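You operate a simulated robot arm through the tools that you are given. There is no shell and no other tool. Be economical: measure what you need, move in short steps, check, and stop when the job is done.

Carry out the task below with a simulated two-armed robot. There is one attempt and no reset: what you move stays moved.

## Task
File the grey tag die and the yellow tag die in their own slots.
Fine: slot colour as the tag; shut and latch the low shelf.

It is judged by the outcome, as a careful person would: the job done as asked, and still so three seconds after it is handed in. It fails if anything else is knocked over, pushed out of place, dropped, spilled or broken.

## Robot
Two 6-joint arms with two-finger parallel grippers on one trunk, on a base that drives. Base frame: it is fixed to the floor where the robot stands at the start and does not move with it; the origin is under the middle of the robot, x ahead of it, y to its left, z up; the surface under the hand at the start is at about z = 0.535. Readings come in m, rad, newtons and seconds.
The left shoulder is at the start at [0.06, 0.187, 0.697], the right one opposite. With the tool pointing down near the work surface each hand reaches from about 0.28 to 0.62 m from the robot's upright axis, wherever it stands, measured 20 degrees to its own side. Places, roughly: grey tag die (15x2x20 cm) [0.5, 0.1, 0.6]; low pull-out shelf [0.5, 0.1, 0.5]; low shelf latch [0.6, -0.2, 0.5]. Payload 1.57 kg a hand.
Tool frame (each hand has its own): the origin (TCP) lies between the finger pads and is the grasp point; the fingertips stand 0.03 m ahead of it; z points along the fingers, y is the line along which they close. The gripper opens to 0.11 m. The fingers are 0.024 m wide and 0.012 m thick; the gripper's body (0.048 by 0.112 m) begins 0.078 m behind the TCP.
Orientation is told as [roll, pitch, yaw] about the base's x, y, z axes, in that order, counted from this pose: with the fingers straight down and closing along the base's y, the tool's x points along the base's -x, its y along +y and its z along -z.

## Interface
- The arms move only by the tool arm_command. It takes "left_moves", "right_moves" or both (then of equal length, played together; a hand with none holds still); each is a list of rows, each a list of 7 numbers: the shift along the tool's x, y, z in units of 300 mm (1.0 is 300 mm), then the turn, a rotation vector about the tool's x, y, z in units of 180 degrees (1.0 is 180 degrees), then the closure in counts, from 0 (fully open) to 255 (shut). In form: [[tx, ty, tz, ax, ay, az, hand], ...]. A call has 1 to 20 rows; each row is the pose to reach, as a shift and turn from the pose commanded when the call began, along the tool's axes at that moment. A call with a number of a shift or a turn outside -1 to 1 is refused whole. A row lasts 0.2 s, in which the tool goes at most 0.05 m and 0.15 rad; a call with a longer step from one row to the next is refused whole, and so is a gripper value outside its range. A pose out of reach is approached as far as the arm can. The call stops where the force on the tool passes 40 N (or 10 N more than at its start, if that is more) or the arm is blocked; 0.2 s more then pass. The fingers move at their own pace (about 0.153 m/s each) and stop on an object; they squeeze with about 26 N. The grip force told is the motor's: it shows also when the fingers shut on nothing. Time passes only in rows, and 0.2 s behind the last, so rows that repeat a pose let the fingers close. The reply holds the time, the measured pose of the TCP, the force on the tool along the base axes, the opening and the grip force, in the units named above and with some noise, with the torque about the TCP (base axes, N m) and any sound that the robot's microphone picked up.
- Cameras (640 x 400 px; columns grow to the right, rows downward): "scene" is now at [0.0078, -0.0079, 1.2268]; the picture's right is [-0.13, -0.99, 0.00], its down [-0.85, 0.11, -0.52] and it looks along [0.51, -0.07, -0.85] (base axes); focal length 248 px, centre (320, 200). "left" rides on the left gripper at [0.07, -0.016, -0.141] in its tool frame; the picture's right is [0.23, 0.97, 0.00], its down [-0.85, 0.20, -0.48] and it looks along [-0.47, 0.11, 0.88] (tool axes); focal length 222 px, centre (320, 200). "right" rides on the right gripper at [0.07, 0.016, -0.141] in its tool frame; the picture's right is [-0.23, 0.97, 0.00], its down [-0.86, -0.20, -0.48] and it looks along [-0.47, -0.11, 0.88] (tool axes); focal length 222 px, centre (320, 200). There is no depth. A picture from a camera that has moved, and an enlarged one, comes with that camera's place and axes in the base frame and with its lens.
- camera(camera): a new picture of that camera. It takes no simulated time.
- raise_lower(by): slides the trunk up (or, below 0, down) by that many m; the arms and the scene camera ride with it, the base frame stays. It gives what a move gives, with no picture.
- roll_base(legs): drives the robot by 1 to 6 legs, each [ahead, left, turn to the left] in m, m and rad, along the robot's own axes; the way and the turn of a leg run together, so that a leg with both is an arc; at most 1.5 m and 3.142 rad a leg. The arms and the cameras ride along, it lands a little off, and it stops where it bumps. It gives what a move gives.
- turn_head(pan, tilt): turns the head with the scene camera to pan (to the left, within 1.501 rad either way) and tilt (down, from -0.506 to 1.204), counted from straight ahead of the robot. It gives what a move gives.
- zoom(camera, box): a new picture of the part [left, top, right, bottom] of that camera's present view, enlarged. It takes no simulated time.
- hand_in(): hands the job in; it is judged then, once.

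Work in short steps. Places have to be worked out from the pictures, the camera data and where the tool is seen: move nearer, look again, correct. Check each grasp and each placing, and mend what went wrong. You have 120 turns and 108 pictures in all, those below and enlarged ones among them. Open the grippers and draw the arms clear of the work before you hand the job in, unless the task says otherwise; then end with one line.

The tools are called after ">>>" as a command line: name --argument value ..., lists and objects as JSON in quotes. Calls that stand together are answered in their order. arm_command: Moves the arms, as the interface text tells. Its arguments: {"type":"object","properties":{"left_moves":{"type":"array"},"right_moves":{"type":"array"}},"required":[]} The other tools are called the same way: raise_lower (by) slides the trunk up or down; roll_base (legs) drives the base; turn_head (pan, tilt) turns the head that bears the scene camera; camera (camera) takes a picture; zoom (camera, box) takes an enlarged picture of a part of a camera's view; hand_in () hands the job in.

At the start:

```text
t: 0.0
left_ee_pos: [0.4069, 0.1901, 0.8274]
left_ee_rot: [0.001, 0.002, 0.002]
left_force: [0.7, 0.1, -0.7]
left_ft_torque: [0.01, 0.04, 0.03]
left_width: 0.1099
left_grip_force: 0.0
right_ee_pos: [0.3305, -0.0948, 0.806]
right_ee_rot: [0.0, 0.001, -0.001]
right_force: [-1.1, 0.2, 0.1]
right_ft_torque: [-0.03, 0.01, -0.05]
right_width: 0.11
right_grip_force: 0.0
trunk travel left (down, up): [-0.325, 0.665]
robot x, y, heading: [0.0001, 0.0012, -0.002]
head pan, tilt: [-0.131, 1.026]
```

scene: 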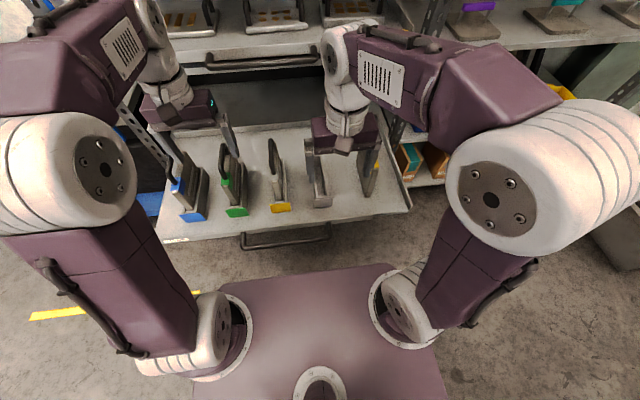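
right: 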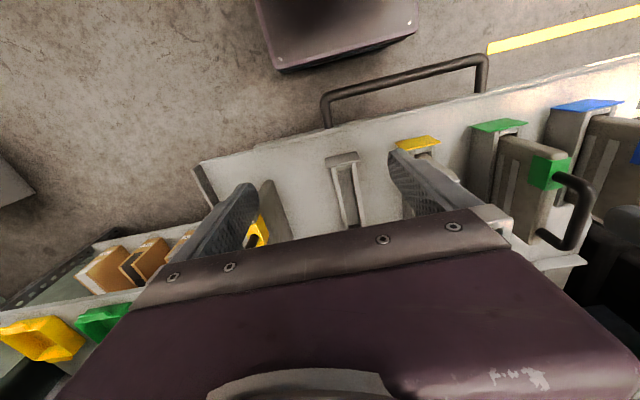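
left: 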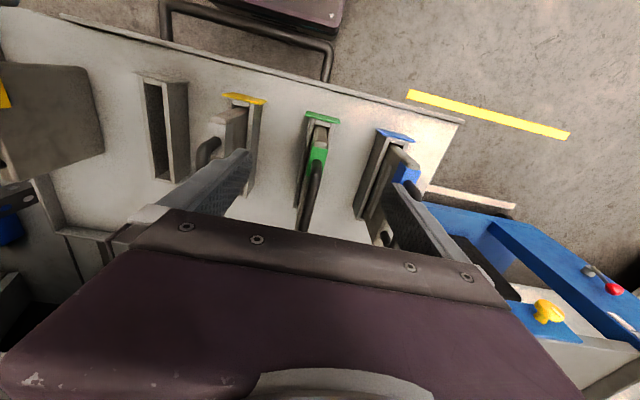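

The pull-out shelf seems to hold slots tagged blue, green, yellow and grey, with a die sitting in the yellow slot and another die at the right. I take closer views first.

>>> zoom --camera "scene" --box '[140, 90, 430, 260]'

>>> zoom --camera "right" --box '[180, 40, 640, 280]'

>>> zoom --camera "left" --box '[0, 40, 460, 280]'

```text
2.21 times, centred on (285, 175) of scene
camera zoom: at [0.0078, -0.0079, 1.2268], right [-0.13, -0.99, 0.0], down [-0.85, 0.11, -0.52], along [0.51, -0.07, -0.85], focal length 548 px, centre (397, 255)
```

zoom: 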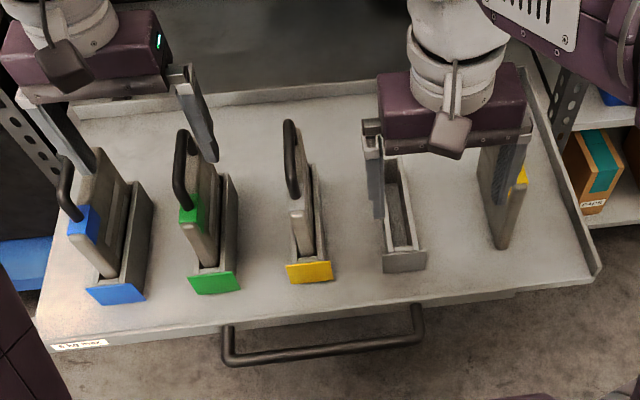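

```text
1.39 times, centred on (410, 160) of right
camera zoom: at [0.2593, -0.0776, 0.9477], right [0.23, 0.97, 0.0], down [0.86, -0.2, 0.48], along [0.47, -0.11, -0.88], focal length 309 px, centre (195, 256)
```

zoom: 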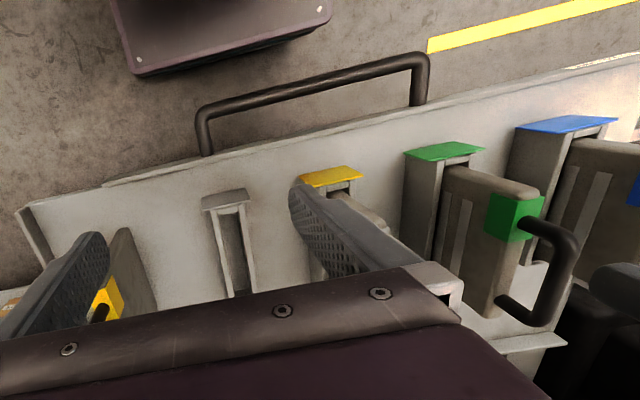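

```text
1.39 times, centred on (230, 160) of left
camera zoom: at [0.3358, 0.1734, 0.9692], right [-0.23, 0.97, 0.0], down [0.85, 0.2, 0.48], along [0.47, 0.11, -0.88], focal length 309 px, centre (445, 256)
```

zoom: 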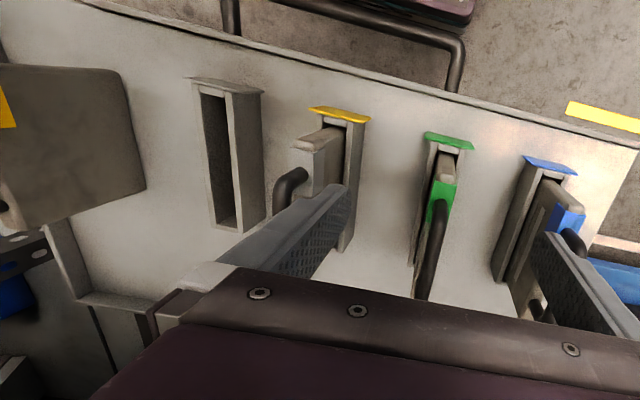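

The grey-tag die (tag hidden so far) appears to be in the yellow slot (y≈0.065), the grey slot is empty (y≈-0.07), and the yellow die stands loose at y≈-0.22. I move the right hand up and to the right to get a clear view.

>>> arm_command --right_moves '[[0, -0.13, -0.08, 0, 0, 0, 0], [0, -0.26, -0.16, 0, 0, 0, 0], [0, -0.39, -0.22, 0, 0, 0, 0], [0, -0.52, -0.28, 0, 0, 0, 0], [0, -0.65, -0.33, 0, 0, 0, 0]]' --left_moves '[[0, 0.1, -0.08, 0, 0, 0, 0], [0, 0.2, -0.16, 0, 0, 0, 0], [0, 0.3, -0.22, 0, 0, 0, 0], [0, 0.3, -0.28, 0, 0, 0, 0], [0, 0.3, -0.33, 0, 0, 0, 0]]'

>>> camera --camera "scene"

>>> camera --camera "right"

>>> camera --camera "left"

```text
t: 1.2
left_ee_pos: [0.4068, 0.2777, 0.9259]
left_ee_rot: [0.002, 0.001, 0.0]
left_force: [0.4, 0.1, -0.6]
left_ft_torque: [0.02, -0.04, 0.01]
left_width: 0.1099
left_grip_force: 0.0
right_ee_pos: [0.3295, -0.2892, 0.904]
right_ee_rot: [0.0, 0.003, 0.003]
right_force: [0.7, 0.9, -0.1]
right_ft_torque: [-0.03, 0.02, -0.03]
right_width: 0.1099
right_grip_force: 0.1
trunk travel left (down, up): [-0.325, 0.665]
robot x, y, heading: [0.0015, 0.0007, 0.0]
head pan, tilt: [-0.131, 1.026]
```

```text
101 pictures are left
camera scene: at [0.008, -0.0084, 1.2267], right [-0.13, -0.99, 0.0], down [-0.85, 0.11, -0.52], along [0.51, -0.07, -0.86], focal length 248 px, centre (320, 200)
```

scene: 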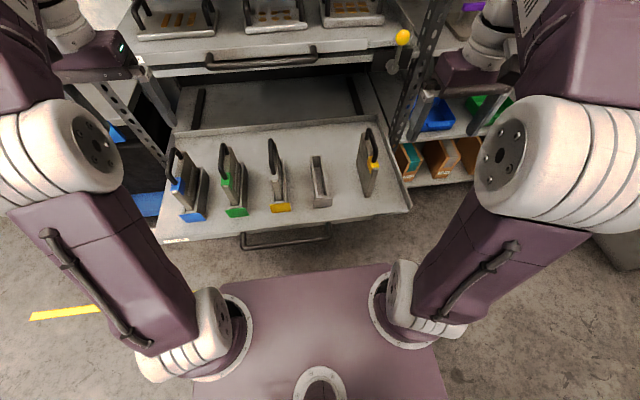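

```text
100 pictures are left
camera right: at [0.2598, -0.2727, 1.0453], right [0.23, 0.97, 0.0], down [0.86, -0.2, 0.48], along [0.47, -0.11, -0.88], focal length 222 px, centre (320, 200)
```

right: 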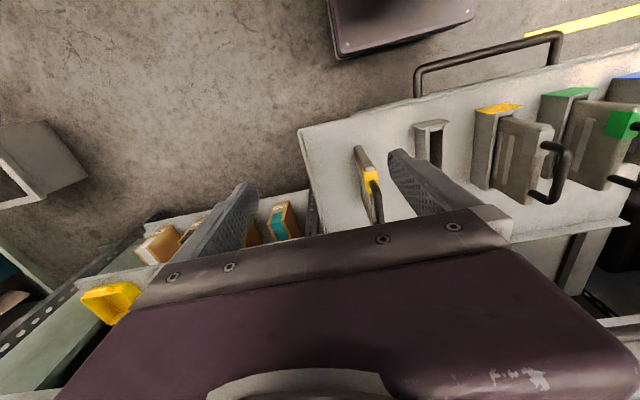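

```text
99 pictures are left
camera left: at [0.3365, 0.2618, 1.0692], right [-0.23, 0.97, 0.0], down [0.86, 0.2, 0.48], along [0.47, 0.11, -0.88], focal length 222 px, centre (320, 200)
```

left: 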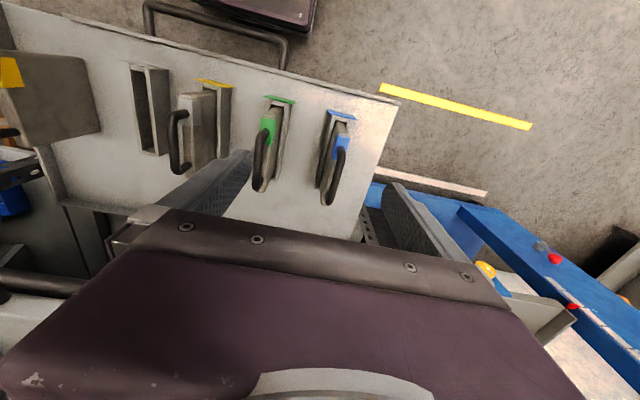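

>>> zoom --camera "scene" --box '[230, 100, 430, 230]'

>>> zoom --camera "scene" --box '[340, 10, 440, 110]'

>>> zoom --camera "right" --box '[300, 60, 640, 250]'

```text
3.08 times, centred on (330, 165) of scene
camera zoom: at [0.008, -0.0084, 1.2267], right [-0.13, -0.99, 0.0], down [-0.85, 0.11, -0.52], along [0.51, -0.07, -0.86], focal length 765 px, centre (289, 308)
```

zoom: 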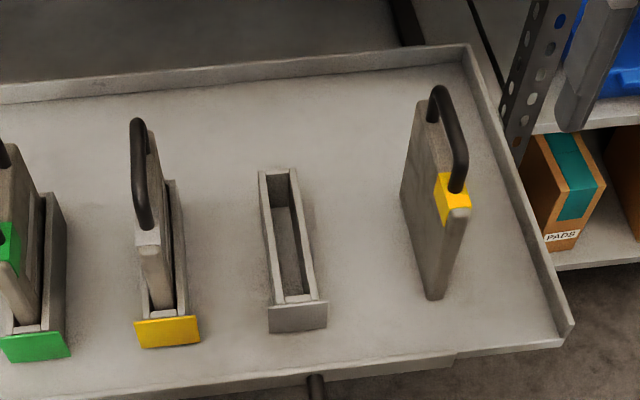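

```text
4.00 times, centred on (390, 60) of scene
camera zoom: at [0.008, -0.0084, 1.2267], right [-0.13, -0.99, 0.0], down [-0.85, 0.11, -0.52], along [0.51, -0.07, -0.86], focal length 994 px, centre (40, 760)
```

zoom: 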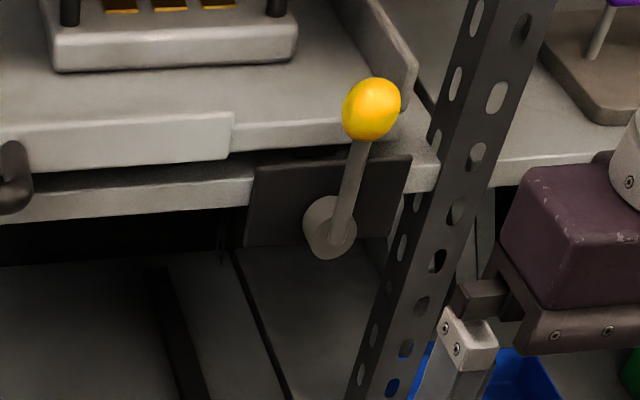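

```text
1.88 times, centred on (470, 155) of right
camera zoom: at [0.2598, -0.2727, 1.0453], right [0.23, 0.97, 0.0], down [0.86, -0.2, 0.48], along [0.47, -0.11, -0.88], focal length 418 px, centre (38, 285)
```

zoom: 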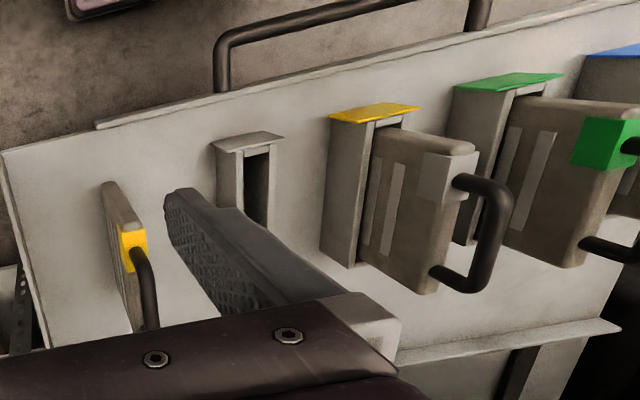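

The layout is clear: the grey-tag die is in the yellow slot with its handle bar near (0.475, 0.064, 0.722) and its plate top near z 0.668. I bring the left hand above it, to about (0.49, 0.064, 0.80), and look.

>>> arm_command --left_moves '[[-0.04, -0.1, 0.06, 0, 0, 0, 80], [-0.08, -0.2, 0.12, 0, 0, 0, 80], [-0.12, -0.3, 0.18, 0, 0, 0, 80], [-0.16, -0.4, 0.24, 0, 0, 0, 80], [-0.2, -0.5, 0.3, 0, 0, 0, 80], [-0.24, -0.6, 0.36, 0, 0, 0, 80], [-0.277, -0.712, 0.42, 0, 0, 0, 80]]'

>>> camera --camera "left"

>>> zoom --camera "scene" --box '[200, 80, 400, 210]'

```text
t: 2.8
left_ee_pos: [0.4867, 0.0635, 0.801]
left_ee_rot: [0.001, 0.002, 0.0]
left_force: [0.6, 0.6, 0.5]
left_ft_torque: [0.01, 0.0, -0.01]
left_width: 0.0753
left_grip_force: 0.0
right_ee_pos: [0.3309, -0.2879, 0.903]
right_ee_rot: [0.002, 0.0, 0.0]
right_force: [0.1, -0.1, -1.0]
right_ft_torque: [0.0, 0.04, 0.03]
right_width: 0.1101
right_grip_force: 0.1
trunk travel left (down, up): [-0.325, 0.665]
robot x, y, heading: [0.0019, 0.0009, 0.001]
head pan, tilt: [-0.131, 1.026]
```

```text
95 pictures are left
camera left: at [0.417, 0.0477, 0.9441], right [-0.23, 0.97, 0.0], down [0.85, 0.2, 0.48], along [0.47, 0.11, -0.88], focal length 222 px, centre (320, 200)
```

left: 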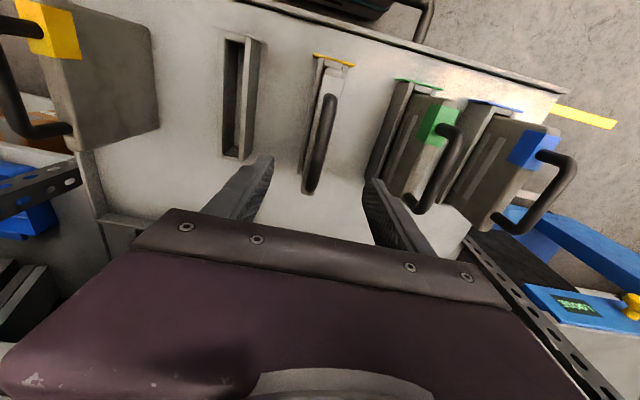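

```text
3.08 times, centred on (300, 145) of scene
camera zoom: at [0.0084, -0.0085, 1.2268], right [-0.13, -0.99, 0.0], down [-0.85, 0.11, -0.52], along [0.51, -0.07, -0.86], focal length 765 px, centre (382, 369)
```

zoom: 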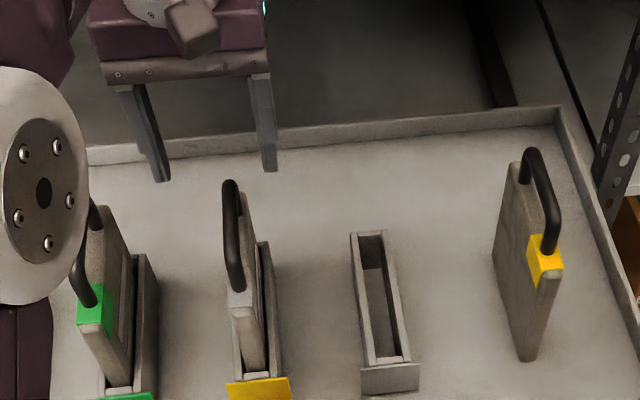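

The handle is centred between the fingers (y≈0.064). I descend to straddle the handle and grip the plate just under its top edge, at z≈0.662.

>>> arm_command --left_moves '[[0, 0, 0.12, 0, 0, 0, 80], [0, 0, 0.24, 0, 0, 0, 80], [0, 0, 0.34, 0, 0, 0, 80], [0, 0, 0.42, 0, 0, 0, 80], [0, 0, 0.46, 0, 0, 0, 80]]'

>>> camera --camera "left"

>>> zoom --camera "scene" --box '[200, 80, 400, 210]'

```text
t: 4.0
left_ee_pos: [0.4895, 0.0657, 0.6628]
left_ee_rot: [0.001, 0.0, 0.0]
left_force: [-0.5, 0.3, -0.1]
left_ft_torque: [0.0, -0.01, -0.01]
left_width: 0.0754
left_grip_force: 0.1
right_ee_pos: [0.3312, -0.2872, 0.9042]
right_ee_rot: [-0.001, 0.001, 0.001]
right_force: [-0.2, 0.1, 1.1]
right_ft_torque: [0.01, 0.0, 0.0]
right_width: 0.1101
right_grip_force: 0.0
trunk travel left (down, up): [-0.325, 0.665]
robot x, y, heading: [0.0002, 0.0009, 0.001]
head pan, tilt: [-0.131, 1.026]
```

```text
93 pictures are left
camera left: at [0.4191, 0.0501, 0.8053], right [-0.23, 0.97, 0.0], down [0.85, 0.2, 0.48], along [0.47, 0.11, -0.88], focal length 222 px, centre (320, 200)
```

left: 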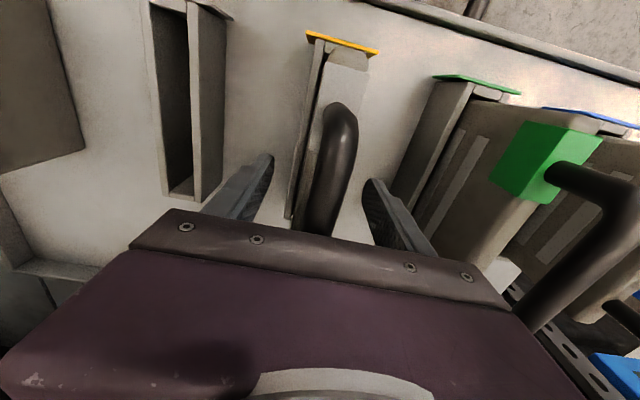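

```text
3.08 times, centred on (300, 145) of scene
camera zoom: at [0.008, -0.0079, 1.2268], right [-0.13, -0.99, 0.0], down [-0.85, 0.11, -0.52], along [0.51, -0.07, -0.85], focal length 765 px, centre (382, 369)
```

zoom: 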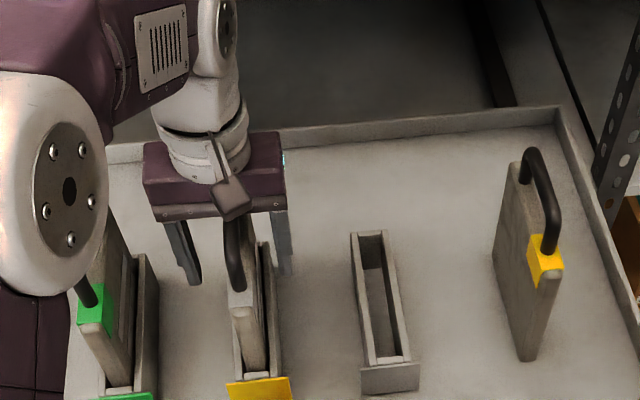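

No contact and well centred. I close the fingers on the plate.

>>> arm_command --left_moves '[[0, 0, 0, 0, 0, 0, 255], [0, 0, 0, 0, 0, 0, 255], [0, 0, 0, 0, 0, 0, 255]]'

>>> camera --camera "left"

```text
t: 4.8
left_ee_pos: [0.4892, 0.0645, 0.6633]
left_ee_rot: [0.001, 0.0, 0.001]
left_force: [-2.2, -10.2, -0.3]
left_ft_torque: [-0.79, -0.57, 0.07]
left_width: 0.0198
left_grip_force: 25.6
right_ee_pos: [0.3315, -0.289, 0.9044]
right_ee_rot: [0.003, 0.0, 0.001]
right_force: [0.9, -0.3, 0.1]
right_ft_torque: [0.0, 0.01, 0.04]
right_width: 0.1103
right_grip_force: 0.1
trunk travel left (down, up): [-0.325, 0.665]
robot x, y, heading: [-0.0008, 0.0011, 0.001]
head pan, tilt: [-0.131, 1.026]
```

```text
91 pictures are left
camera left: at [0.419, 0.0486, 0.8054], right [-0.23, 0.97, 0.0], down [0.86, 0.2, 0.48], along [0.47, 0.11, -0.88], focal length 222 px, centre (320, 200)
```

left: 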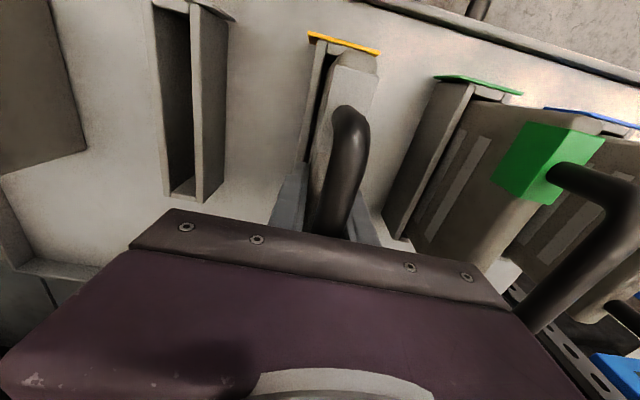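

Gripped (0.0198 m = plate thickness), but the slot pushes the die by -10 N in y. I ease the hand toward -y until that force vanishes, which also tells the slot centre.

>>> arm_command --left_moves '[[0, -0.0067, 0, 0, 0, 0, 255]]'

>>> arm_command --left_moves '[[0, -0.0067, 0, 0, 0, 0, 255]]'

>>> arm_command --left_moves '[[0, -0.0067, 0, 0, 0, 0, 255]]'

```text
t: 5.2
left_ee_pos: [0.4894, 0.0635, 0.6636]
left_ee_rot: [0.002, -0.001, 0.0]
left_force: [-1.7, -2.7, -0.4]
left_ft_torque: [-0.59, -0.23, -0.16]
left_width: 0.0199
left_grip_force: 26.4
right_ee_pos: [0.3307, -0.288, 0.9041]
right_ee_rot: [0.0, 0.0, 0.001]
right_force: [0.4, 0.9, 0.5]
right_ft_torque: [-0.02, 0.03, -0.02]
right_width: 0.1097
right_grip_force: 0.0
trunk travel left (down, up): [-0.325, 0.665]
robot x, y, heading: [0.0008, -0.0014, -0.001]
head pan, tilt: [-0.131, 1.026]
```

```text
t: 5.6
left_ee_pos: [0.4914, 0.0631, 0.6627]
left_ee_rot: [0.003, -0.001, 0.0]
left_force: [-0.2, 3.6, 0.9]
left_ft_torque: [0.06, -0.06, -0.04]
left_width: 0.0199
left_grip_force: 25.9
right_ee_pos: [0.3311, -0.2871, 0.9043]
right_ee_rot: [0.0, -0.001, -0.001]
right_force: [-0.8, 0.3, 0.1]
right_ft_torque: [-0.01, 0.02, 0.03]
right_width: 0.1098
right_grip_force: 0.1
trunk travel left (down, up): [-0.325, 0.665]
robot x, y, heading: [0.0002, -0.0007, 0.002]
head pan, tilt: [-0.131, 1.026]
```

```text
t: 6.0
left_ee_pos: [0.4898, 0.0597, 0.6628]
left_ee_rot: [0.003, -0.004, -0.001]
left_force: [1.6, 5.6, 4.4]
left_ft_torque: [0.6, 0.7, -0.3]
left_width: 0.0198
left_grip_force: 26.4
right_ee_pos: [0.3309, -0.2882, 0.9046]
right_ee_rot: [-0.001, 0.0, -0.001]
right_force: [-0.4, 1.3, -0.3]
right_ft_torque: [-0.02, -0.03, 0.0]
right_width: 0.1097
right_grip_force: 0.0
trunk travel left (down, up): [-0.325, 0.665]
robot x, y, heading: [0.0011, -0.0022, 0.003]
head pan, tilt: [-0.131, 1.026]
```

Force crosses zero near y≈0.0625, so the yellow slot's centre is there. I go back 2.5 mm and lift straight up 0.1 m.

>>> arm_command --left_moves '[[0, 0.0083, 0, 0, 0, 0, 255], [0, 0.0083, -0.04, 0, 0, 0, 255], [0, 0.0083, -0.1, 0, 0, 0, 255], [0, 0.0083, -0.18, 0, 0, 0, 255], [0, 0.0083, -0.26, 0, 0, 0, 255], [0, 0.0083, -0.34, 0, 0, 0, 255]]'

>>> camera --camera "scene"

>>> camera --camera "left"

>>> camera --camera "right"

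```text
t: 7.4
left_ee_pos: [0.4894, 0.0649, 0.7628]
left_ee_rot: [0.0, 0.002, -0.002]
left_force: [0.2, 0.3, -11.2]
left_ft_torque: [0.03, -0.1, 0.02]
left_width: 0.02
left_grip_force: 25.9
right_ee_pos: [0.3314, -0.2885, 0.9034]
right_ee_rot: [-0.001, 0.001, -0.002]
right_force: [0.2, -0.1, -0.5]
right_ft_torque: [0.03, 0.01, 0.01]
right_width: 0.1101
right_grip_force: 0.1
trunk travel left (down, up): [-0.325, 0.665]
robot x, y, heading: [0.002, -0.0015, 0.005]
head pan, tilt: [-0.131, 1.026]
```

```text
90 pictures are left
camera scene: at [0.0088, -0.0078, 1.2267], right [-0.13, -0.99, 0.0], down [-0.85, 0.11, -0.52], along [0.51, -0.07, -0.86], focal length 248 px, centre (320, 200)
```

scene: 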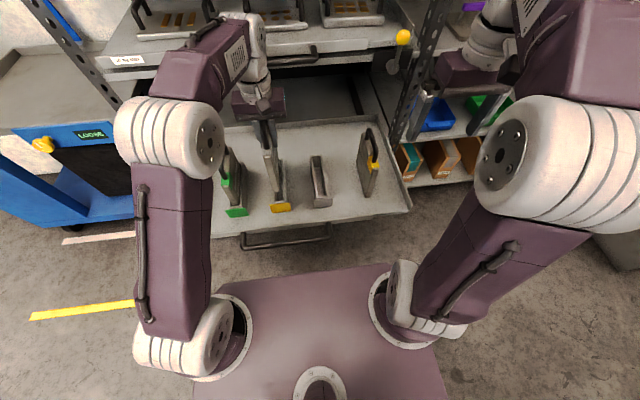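

```text
89 pictures are left
camera left: at [0.4184, 0.0469, 0.9054], right [-0.23, 0.97, 0.0], down [0.86, 0.2, 0.48], along [0.46, 0.11, -0.88], focal length 222 px, centre (320, 200)
```

left: 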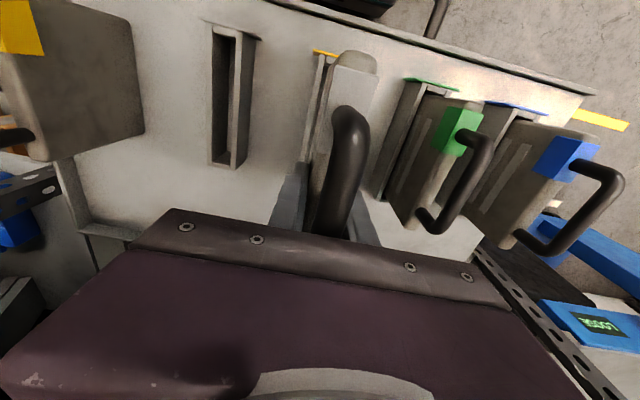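

```text
88 pictures are left
camera right: at [0.2606, -0.2717, 1.0451], right [0.23, 0.97, 0.0], down [0.86, -0.2, 0.48], along [0.47, -0.11, -0.88], focal length 222 px, centre (320, 200)
```

right: 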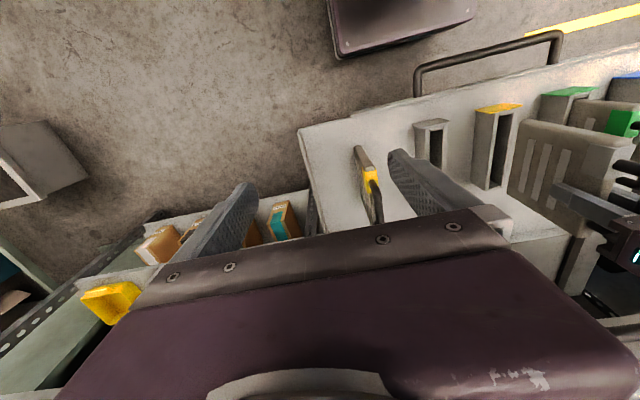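

The die is held upright (about 1.1 kg) and clear of the slot. I carry it 0.13 m in -y, above the empty grey slot, and look closely.

>>> arm_command --left_moves '[[0, -0.1, 0, 0, 0, 0, 255], [0, -0.2, 0, 0, 0, 0, 255], [0, -0.3, 0, 0, 0, 0, 255], [0, -0.4, 0, 0, 0, 0, 255], [0, -0.4333, 0, 0, 0, 0, 255], [0, -0.4333, 0, 0, 0, 0, 255]]'

>>> zoom --camera "scene" --box '[250, 130, 390, 220]'

>>> zoom --camera "right" --box '[380, 60, 640, 220]'

>>> zoom --camera "left" --box '[200, 0, 520, 200]'

```text
t: 8.8
left_ee_pos: [0.4891, -0.0683, 0.7632]
left_ee_rot: [0.003, 0.001, 0.001]
left_force: [0.3, 0.1, -11.5]
left_ft_torque: [0.01, -0.13, 0.02]
left_width: 0.0198
left_grip_force: 26.0
right_ee_pos: [0.3318, -0.2875, 0.9047]
right_ee_rot: [0.0, 0.003, 0.0]
right_force: [-1.1, 0.7, 1.0]
right_ft_torque: [0.0, 0.01, 0.01]
right_width: 0.11
right_grip_force: 0.1
trunk travel left (down, up): [-0.325, 0.665]
robot x, y, heading: [-0.0028, 0.0005, -0.001]
head pan, tilt: [-0.131, 1.026]
```

```text
4.44 times, centred on (320, 175) of scene
camera zoom: at [0.0091, -0.0082, 1.2267], right [-0.13, -0.99, 0.0], down [-0.85, 0.11, -0.52], along [0.51, -0.07, -0.86], focal length 1105 px, centre (320, 311)
```

zoom: 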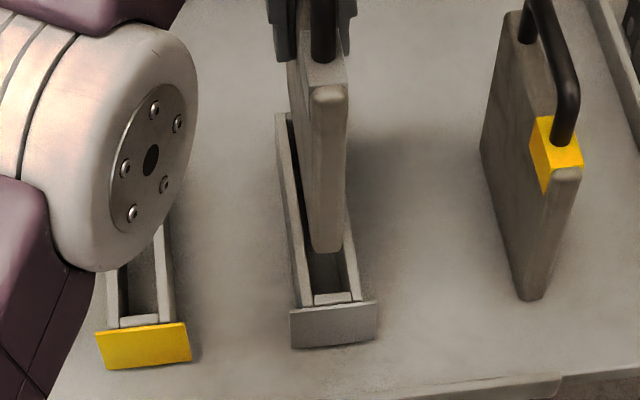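

```text
2.46 times, centred on (510, 140) of right
camera zoom: at [0.2609, -0.2719, 1.0449], right [0.23, 0.97, 0.0], down [0.86, -0.2, 0.48], along [0.46, -0.11, -0.88], focal length 547 px, centre (-148, 348)
```

zoom: 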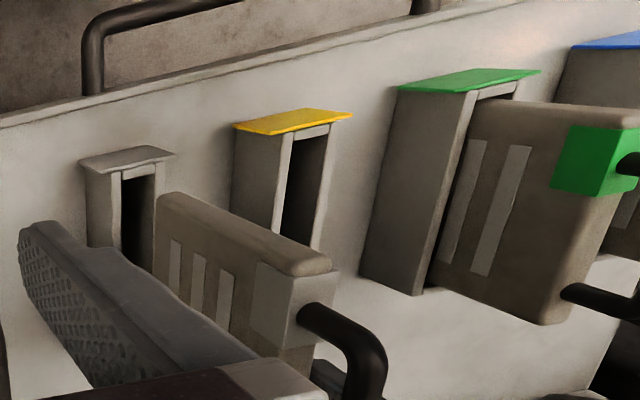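

```text
2.00 times, centred on (360, 100) of left
camera zoom: at [0.4184, -0.083, 0.9058], right [-0.23, 0.97, 0.0], down [0.86, 0.2, 0.48], along [0.46, 0.11, -0.88], focal length 444 px, centre (240, 400)
```

zoom: 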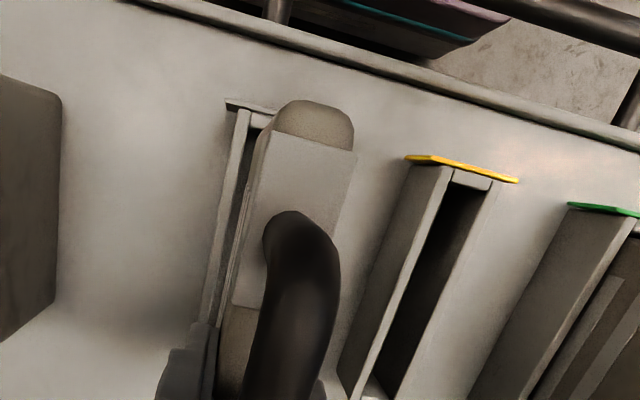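

Both the die (y≈-0.0673) and the slot (y≈-0.068) agree to about 1 mm, and the slot has 2–3 mm of play. I lower it part way and check the forces.

>>> arm_command --left_moves '[[0, -0.002, 0.06, 0, 0, 0, 255], [0, -0.002, 0.12, 0, 0, 0, 255], [0, -0.002, 0.16, 0, 0, 0, 255], [0, -0.002, 0.2, 0, 0, 0, 255], [0, -0.002, 0.23, 0, 0, 0, 255]]'

>>> zoom --camera "scene" --box '[250, 130, 390, 220]'

```text
t: 10.0
left_ee_pos: [0.4888, -0.0682, 0.6929]
left_ee_rot: [0.001, 0.0, 0.0]
left_force: [1.1, -0.4, -12.4]
left_ft_torque: [0.04, -0.11, 0.0]
left_width: 0.0197
left_grip_force: 25.9
right_ee_pos: [0.3329, -0.2872, 0.9027]
right_ee_rot: [0.0, 0.003, 0.0]
right_force: [0.4, -0.5, 1.1]
right_ft_torque: [-0.03, 0.0, 0.02]
right_width: 0.1103
right_grip_force: 0.0
trunk travel left (down, up): [-0.325, 0.665]
robot x, y, heading: [0.0003, -0.003, 0.001]
head pan, tilt: [-0.131, 1.026]
```

```text
4.44 times, centred on (320, 175) of scene
camera zoom: at [0.0093, -0.0082, 1.2267], right [-0.13, -0.99, 0.0], down [-0.85, 0.11, -0.52], along [0.51, -0.07, -0.86], focal length 1105 px, centre (320, 311)
```

zoom: 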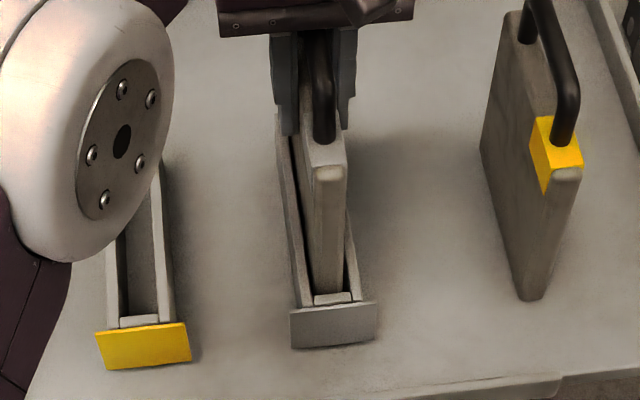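

It is entering the slot with no side force. I lower the last 3 cm.

>>> arm_command --left_moves '[[0, 0, 0.03, 0, 0, 0, 255], [0, 0, 0.06, 0, 0, 0, 255], [0, 0, 0.08, 0, 0, 0, 255], [0, 0, 0.093, 0, 0, 0, 255]]'

>>> zoom --camera "scene" --box '[250, 130, 390, 220]'

```text
t: 11.0
left_ee_pos: [0.4893, -0.0682, 0.6669]
left_ee_rot: [0.001, 0.002, -0.001]
left_force: [-1.2, -0.7, -11.9]
left_ft_torque: [0.01, -0.14, -0.01]
left_width: 0.0198
left_grip_force: 25.9
right_ee_pos: [0.3311, -0.2872, 0.9043]
right_ee_rot: [-0.001, 0.001, 0.001]
right_force: [0.1, 0.2, 0.0]
right_ft_torque: [-0.02, 0.0, -0.01]
right_width: 0.11
right_grip_force: 0.1
trunk travel left (down, up): [-0.325, 0.665]
robot x, y, heading: [0.0043, 0.0003, 0.003]
head pan, tilt: [-0.131, 1.026]
```

```text
4.44 times, centred on (320, 175) of scene
camera zoom: at [0.0092, -0.0082, 1.2267], right [-0.13, -0.99, 0.0], down [-0.85, 0.11, -0.52], along [0.51, -0.07, -0.86], focal length 1105 px, centre (320, 311)
```

zoom: 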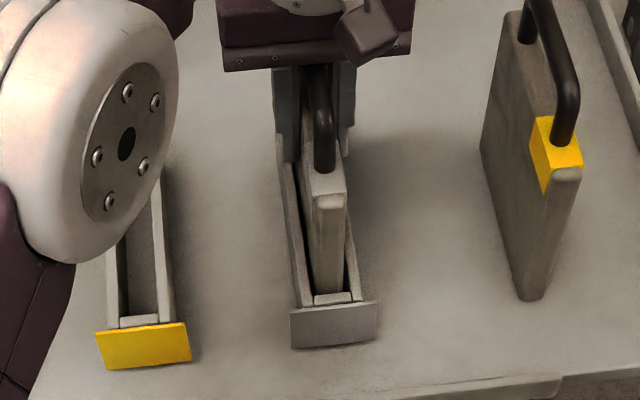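

Still carrying the weight, so it is just above the slot floor; I lower a few more millimetres until it is supported.

>>> arm_command --left_moves '[[0, 0, 0.008, 0, 0, 0, 255], [0, 0, 0.014, 0, 0, 0, 255], [0, 0, 0.018, 0, 0, 0, 255]]'

```text
t: 11.8
left_ee_pos: [0.49, -0.0679, 0.6632]
left_ee_rot: [-0.001, -0.004, -0.001]
left_force: [-1.7, 2.3, 11.1]
left_ft_torque: [0.17, 0.78, 0.01]
left_width: 0.0199
left_grip_force: 26.5
right_ee_pos: [0.3307, -0.2881, 0.9055]
right_ee_rot: [0.001, -0.001, -0.001]
right_force: [-0.7, -0.1, -0.4]
right_ft_torque: [0.02, 0.04, -0.04]
right_width: 0.1099
right_grip_force: 0.0
trunk travel left (down, up): [-0.325, 0.665]
robot x, y, heading: [0.0013, 0.0001, -0.001]
head pan, tilt: [-0.131, 1.026]
```

It rests on the slot floor (force now upward). I open part way and withdraw straight up, then move back left.

>>> arm_command --left_moves '[[0, 0, -0.005, 0, 0, 0, 80], [0, 0, -0.005, 0, 0, 0, 80], [0, 0, -0.1, 0, 0, 0, 80], [0, 0, -0.25, 0, 0, 0, 80], [0, 0, -0.4, 0, 0, 0, 80], [0, 0, -0.55, 0, 0, 0, 80], [0, 0, -0.7, 0, 0, 0, 80], [0, 0.15, -0.8, 0, 0, 0, 80], [0, 0.3, -0.8, 0, 0, 0, 80], [0, 0.45, -0.8, 0, 0, 0, 80], [0, 0.6, -0.8, 0, 0, 0, 80], [0, 0.75, -0.8, 0, 0, 0, 80], [0.1, 0.85, -0.8, 0, 0, 0, 80], [0.2, 0.95, -0.8, 0, 0, 0, 80]]'

>>> zoom --camera "scene" --box '[230, 100, 430, 230]'

>>> zoom --camera "right" --box '[300, 60, 640, 250]'

```text
refused: row 8 steps farther than a row can; nothing moved
```

```text
3.08 times, centred on (330, 165) of scene
camera zoom: at [0.0066, -0.0076, 1.2272], right [-0.13, -0.99, 0.0], down [-0.85, 0.11, -0.52], along [0.52, -0.07, -0.85], focal length 765 px, centre (289, 308)
```

zoom: 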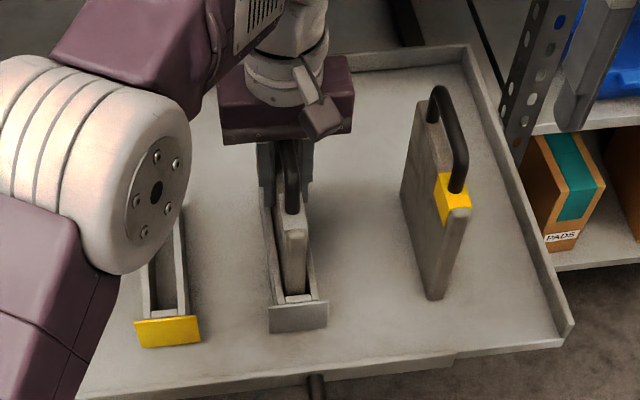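

```text
1.88 times, centred on (470, 155) of right
camera zoom: at [0.2588, -0.2715, 1.046], right [0.23, 0.97, 0.0], down [0.85, -0.2, 0.48], along [0.47, -0.11, -0.88], focal length 418 px, centre (38, 285)
```

zoom: 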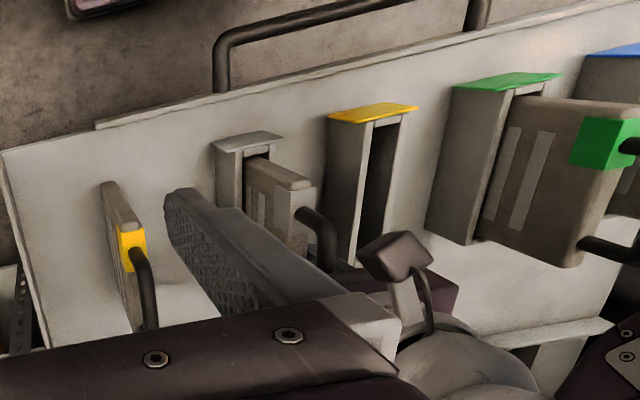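

The row step was too long; I split it into smaller rows.

>>> arm_command --left_moves '[[0, 0, -0.005, 0, 0, 0, 80], [0, 0, -0.005, 0, 0, 0, 80], [0, 0, -0.1, 0, 0, 0, 80], [0, 0, -0.25, 0, 0, 0, 80], [0, 0, -0.4, 0, 0, 0, 80], [0, 0, -0.55, 0, 0, 0, 80], [0, 0, -0.7, 0, 0, 0, 80], [0, 0.1, -0.8, 0, 0, 0, 80], [0, 0.25, -0.8, 0, 0, 0, 80], [0, 0.4, -0.8, 0, 0, 0, 80], [0, 0.55, -0.8, 0, 0, 0, 80], [0, 0.7, -0.8, 0, 0, 0, 80], [0.08, 0.8, -0.8, 0, 0, 0, 80], [0.16, 0.9, -0.8, 0, 0, 0, 80], [0.24, 1, -0.8, 0, 0, 0, 80]]'

>>> zoom --camera "scene" --box '[230, 100, 430, 230]'

>>> camera --camera "right"

```text
t: 15.0
left_ee_pos: [0.4164, 0.2319, 0.9012]
left_ee_rot: [0.002, 0.0, 0.001]
left_force: [0.1, 0.7, -0.5]
left_ft_torque: [-0.01, -0.03, -0.02]
left_width: 0.0753
left_grip_force: 0.0
left hand out of reach, approached as far as the arm can: row 5, 6, 7, 8, 9, 10, 11, 12
right_ee_pos: [0.3303, -0.2875, 0.9044]
right_ee_rot: [0.0, -0.001, -0.001]
right_force: [0.2, 0.5, -0.5]
right_ft_torque: [0.0, 0.02, -0.04]
right_width: 0.1102
right_grip_force: 0.2
trunk travel left (down, up): [-0.325, 0.665]
robot x, y, heading: [0.0035, -0.0012, -0.001]
head pan, tilt: [-0.131, 1.026]
```

```text
3.08 times, centred on (330, 165) of scene
camera zoom: at [0.0074, -0.0075, 1.2268], right [-0.13, -0.99, 0.0], down [-0.85, 0.11, -0.52], along [0.51, -0.07, -0.85], focal length 765 px, centre (289, 308)
```

zoom: 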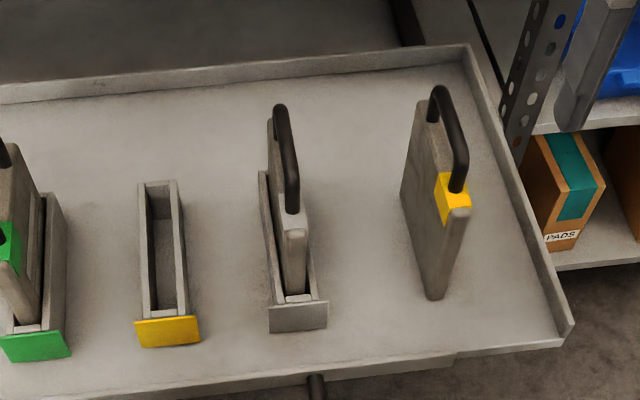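

```text
79 pictures are left
camera right: at [0.2594, -0.2715, 1.0455], right [0.23, 0.97, 0.0], down [0.85, -0.2, 0.48], along [0.47, -0.11, -0.88], focal length 222 px, centre (320, 200)
```

right: 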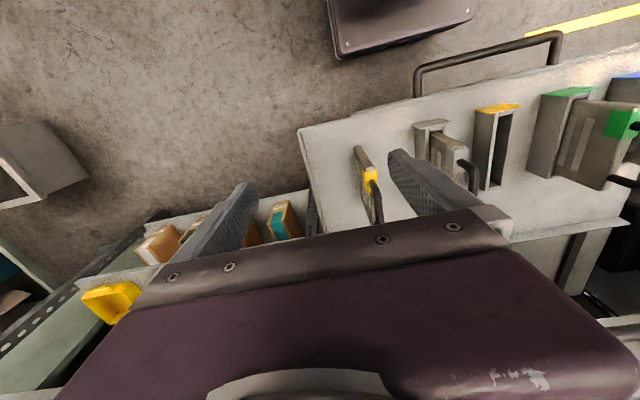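

Grey die is properly filed in the grey slot. Now I bring the right hand above the yellow die (about (0.49, -0.222)) to check its position and angle.

>>> arm_command --right_moves '[[-0.09, 0.04, 0.06, 0, 0, 0, 80], [-0.18, 0.08, 0.12, 0, 0, 0, 80], [-0.27, 0.12, 0.18, 0, 0, 0, 80], [-0.36, 0.16, 0.24, 0, 0, 0, 80], [-0.45, 0.2, 0.3, 0, 0, 0, 80], [-0.53, 0.2267, 0.35, 0, 0, 0, 80]]'

>>> camera --camera "right"

>>> zoom --camera "scene" --box '[330, 110, 420, 210]'

```text
t: 16.4
left_ee_pos: [0.4203, 0.2316, 0.8999]
left_ee_rot: [0.003, 0.0, 0.0]
left_force: [-0.1, 0.2, 0.3]
left_ft_torque: [0.02, -0.01, 0.04]
left_width: 0.0753
left_grip_force: 0.0
right_ee_pos: [0.4919, -0.2203, 0.8002]
right_ee_rot: [-0.001, -0.001, 0.001]
right_force: [0.6, -0.4, 0.4]
right_ft_torque: [0.03, 0.0, 0.0]
right_width: 0.0755
right_grip_force: 0.0
trunk travel left (down, up): [-0.325, 0.665]
robot x, y, heading: [0.0011, -0.002, 0.001]
head pan, tilt: [-0.131, 1.026]
```

```text
78 pictures are left
camera right: at [0.4195, -0.204, 0.9408], right [0.23, 0.97, 0.0], down [0.86, -0.2, 0.48], along [0.47, -0.11, -0.88], focal length 222 px, centre (320, 200)
```

right: 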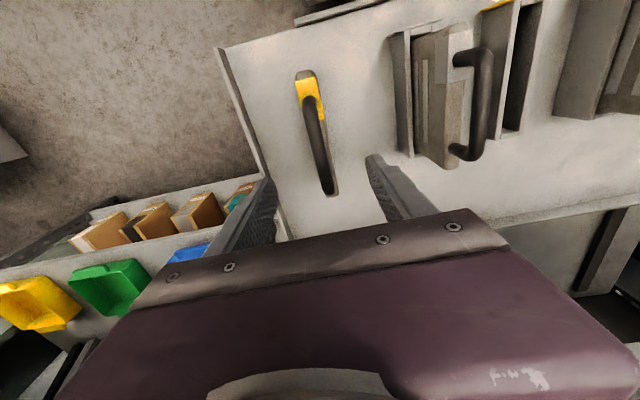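

```text
4.00 times, centred on (375, 160) of scene
camera zoom: at [0.0085, -0.0079, 1.2268], right [-0.13, -0.99, 0.0], down [-0.85, 0.11, -0.52], along [0.51, -0.07, -0.86], focal length 994 px, centre (100, 360)
```

zoom: 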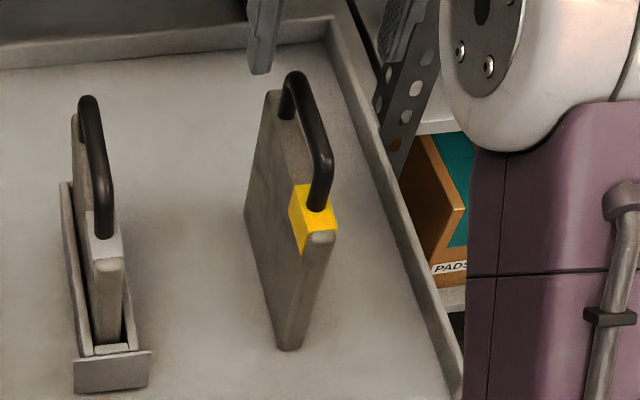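

The yellow die stands square to x, at y≈-0.219 and about 8 mm farther in x than the grey one. I correct by (+7, +2.5 mm) and descend to z≈0.66.

>>> arm_command --right_moves '[[-0.023, 0.008, 0.12, 0, 0, 0, 80], [-0.023, 0.008, 0.24, 0, 0, 0, 80], [-0.023, 0.008, 0.34, 0, 0, 0, 80], [-0.023, 0.008, 0.42, 0, 0, 0, 80], [-0.023, 0.008, 0.463, 0, 0, 0, 80]]'

>>> camera --camera "right"

>>> zoom --camera "scene" --box '[330, 110, 420, 210]'

```text
t: 17.6
left_ee_pos: [0.4181, 0.2325, 0.9004]
left_ee_rot: [0.001, 0.0, 0.001]
left_force: [0.9, 0.2, -0.1]
left_ft_torque: [0.01, 0.0, 0.01]
left_width: 0.0753
left_grip_force: 0.0
right_ee_pos: [0.4956, -0.2185, 0.6615]
right_ee_rot: [0.001, 0.0, -0.002]
right_force: [-0.6, -0.1, 0.0]
right_ft_torque: [0.04, 0.01, 0.0]
right_width: 0.0753
right_grip_force: 0.0
trunk travel left (down, up): [-0.325, 0.665]
robot x, y, heading: [0.0024, -0.0016, 0.001]
head pan, tilt: [-0.131, 1.026]
```

```text
76 pictures are left
camera right: at [0.4245, -0.2024, 0.8024], right [0.23, 0.97, 0.0], down [0.86, -0.2, 0.48], along [0.47, -0.11, -0.88], focal length 222 px, centre (320, 200)
```

right: 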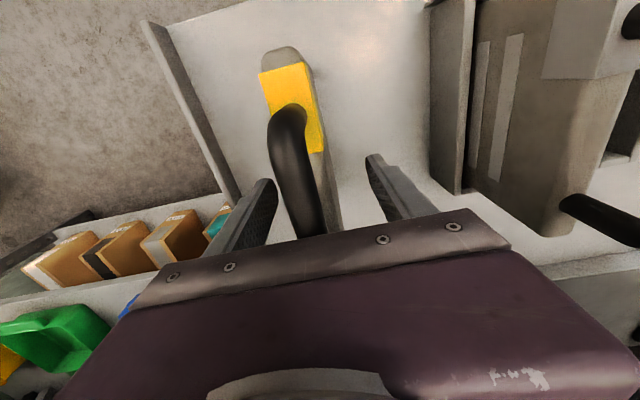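

```text
4.00 times, centred on (375, 160) of scene
camera zoom: at [0.008, -0.008, 1.2268], right [-0.13, -0.99, 0.0], down [-0.85, 0.11, -0.52], along [0.51, -0.07, -0.85], focal length 994 px, centre (100, 360)
```

zoom: 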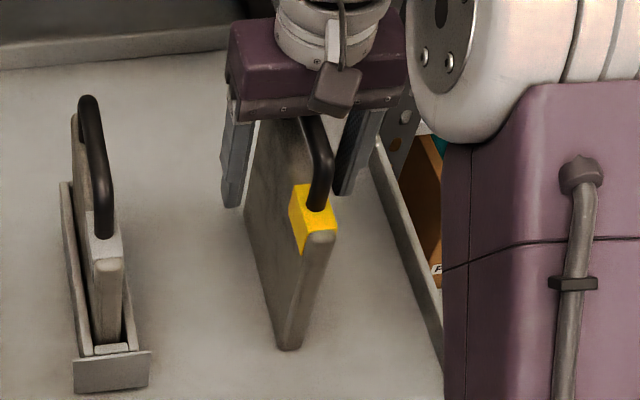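

Centred as the grey one was when gripped. I close on the plate.

>>> arm_command --right_moves '[[0, 0, 0, 0, 0, 0, 255], [0, 0, 0, 0, 0, 0, 255], [0, 0, 0, 0, 0, 0, 255]]'

>>> camera --camera "right"

```text
t: 18.4
left_ee_pos: [0.4183, 0.2311, 0.9005]
left_ee_rot: [0.001, 0.0, 0.0]
left_force: [0.0, 0.6, 0.0]
left_ft_torque: [0.01, 0.01, 0.0]
left_width: 0.0753
left_grip_force: 0.1
right_ee_pos: [0.4955, -0.2197, 0.6612]
right_ee_rot: [0.001, -0.001, 0.0]
right_force: [-0.6, -0.6, 0.5]
right_ft_torque: [-0.07, -0.48, -0.04]
right_width: 0.0197
right_grip_force: 25.8
trunk travel left (down, up): [-0.325, 0.665]
robot x, y, heading: [-0.0002, 0.0005, -0.0]
head pan, tilt: [-0.131, 1.026]
```

```text
74 pictures are left
camera right: at [0.4244, -0.2026, 0.8026], right [0.23, 0.97, 0.0], down [0.86, -0.2, 0.48], along [0.47, -0.11, -0.88], focal length 222 px, centre (320, 200)
```

right: 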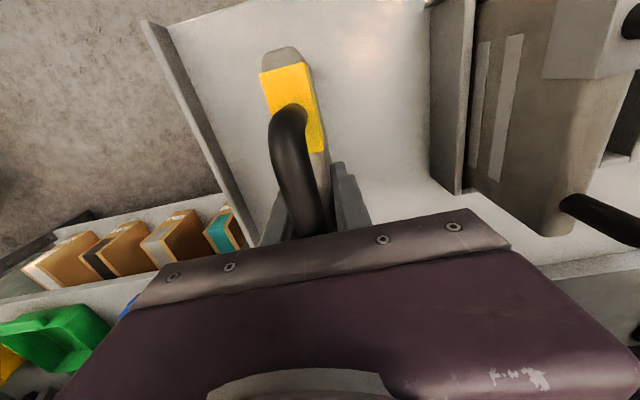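

Solid grip. To clear the grey die I need about 0.22 m of lift, which is best done with the trunk so the arm stays well within reach; meanwhile the left hand should go further left first.

>>> arm_command --left_moves '[[0, 0.12, 0, 0, 0, 0, 80], [0, 0.24, 0, 0, 0, 0, 80], [0, 0.36, 0, 0, 0, 0, 80]]'

>>> raise_lower --by 0.225

>>> camera --camera "scene"

>>> camera --camera "right"

```text
t: 19.2
left_ee_pos: [0.4182, 0.3414, 0.8996]
left_ee_rot: [0.001, 0.001, 0.001]
left_force: [-0.2, -0.2, -0.6]
left_ft_torque: [-0.03, 0.0, 0.0]
left_width: 0.0754
left_grip_force: 0.0
right_ee_pos: [0.4963, -0.2183, 0.6613]
right_ee_rot: [-0.001, 0.0, 0.0]
right_force: [-2.2, -0.9, 0.3]
right_ft_torque: [0.03, -0.41, 0.03]
right_width: 0.0198
right_grip_force: 25.6
trunk travel left (down, up): [-0.325, 0.665]
robot x, y, heading: [-0.0018, -0.0003, -0.005]
head pan, tilt: [-0.131, 1.026]
```

```text
t: 21.6
left_ee_pos: [0.4181, 0.3403, 1.1245]
left_ee_rot: [0.002, 0.003, 0.001]
left_force: [0.3, 0.1, 0.0]
left_ft_torque: [-0.01, -0.01, -0.03]
left_width: 0.0756
left_grip_force: 0.0
right_ee_pos: [0.4964, -0.2192, 0.8853]
right_ee_rot: [0.002, 0.001, 0.001]
right_force: [-0.5, 0.1, -11.0]
right_ft_torque: [-0.02, -0.13, 0.02]
right_width: 0.0199
right_grip_force: 26.0
trunk travel left (down, up): [-0.55, 0.44]
robot x, y, heading: [0.0023, -0.001, -0.003]
head pan, tilt: [-0.131, 1.026]
```

```text
73 pictures are left
camera scene: at [0.0096, -0.0086, 1.4517], right [-0.13, -0.99, 0.0], down [-0.85, 0.11, -0.52], along [0.51, -0.07, -0.86], focal length 248 px, centre (320, 200)
```

scene: 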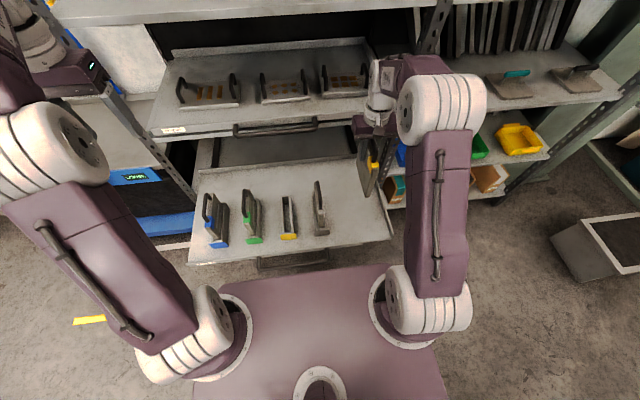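

```text
72 pictures are left
camera right: at [0.4256, -0.2029, 1.027], right [0.23, 0.97, 0.0], down [0.86, -0.2, 0.48], along [0.46, -0.11, -0.88], focal length 222 px, centre (320, 200)
```

right: 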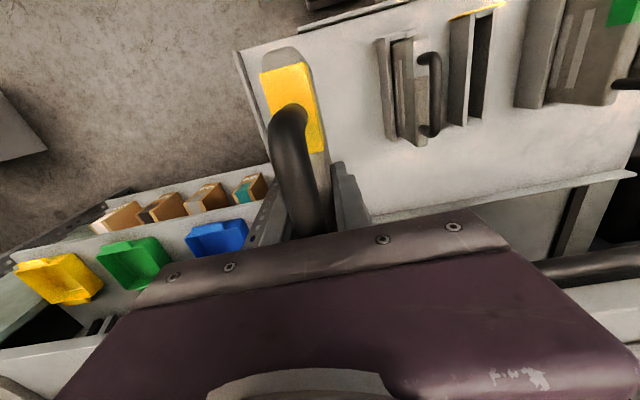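

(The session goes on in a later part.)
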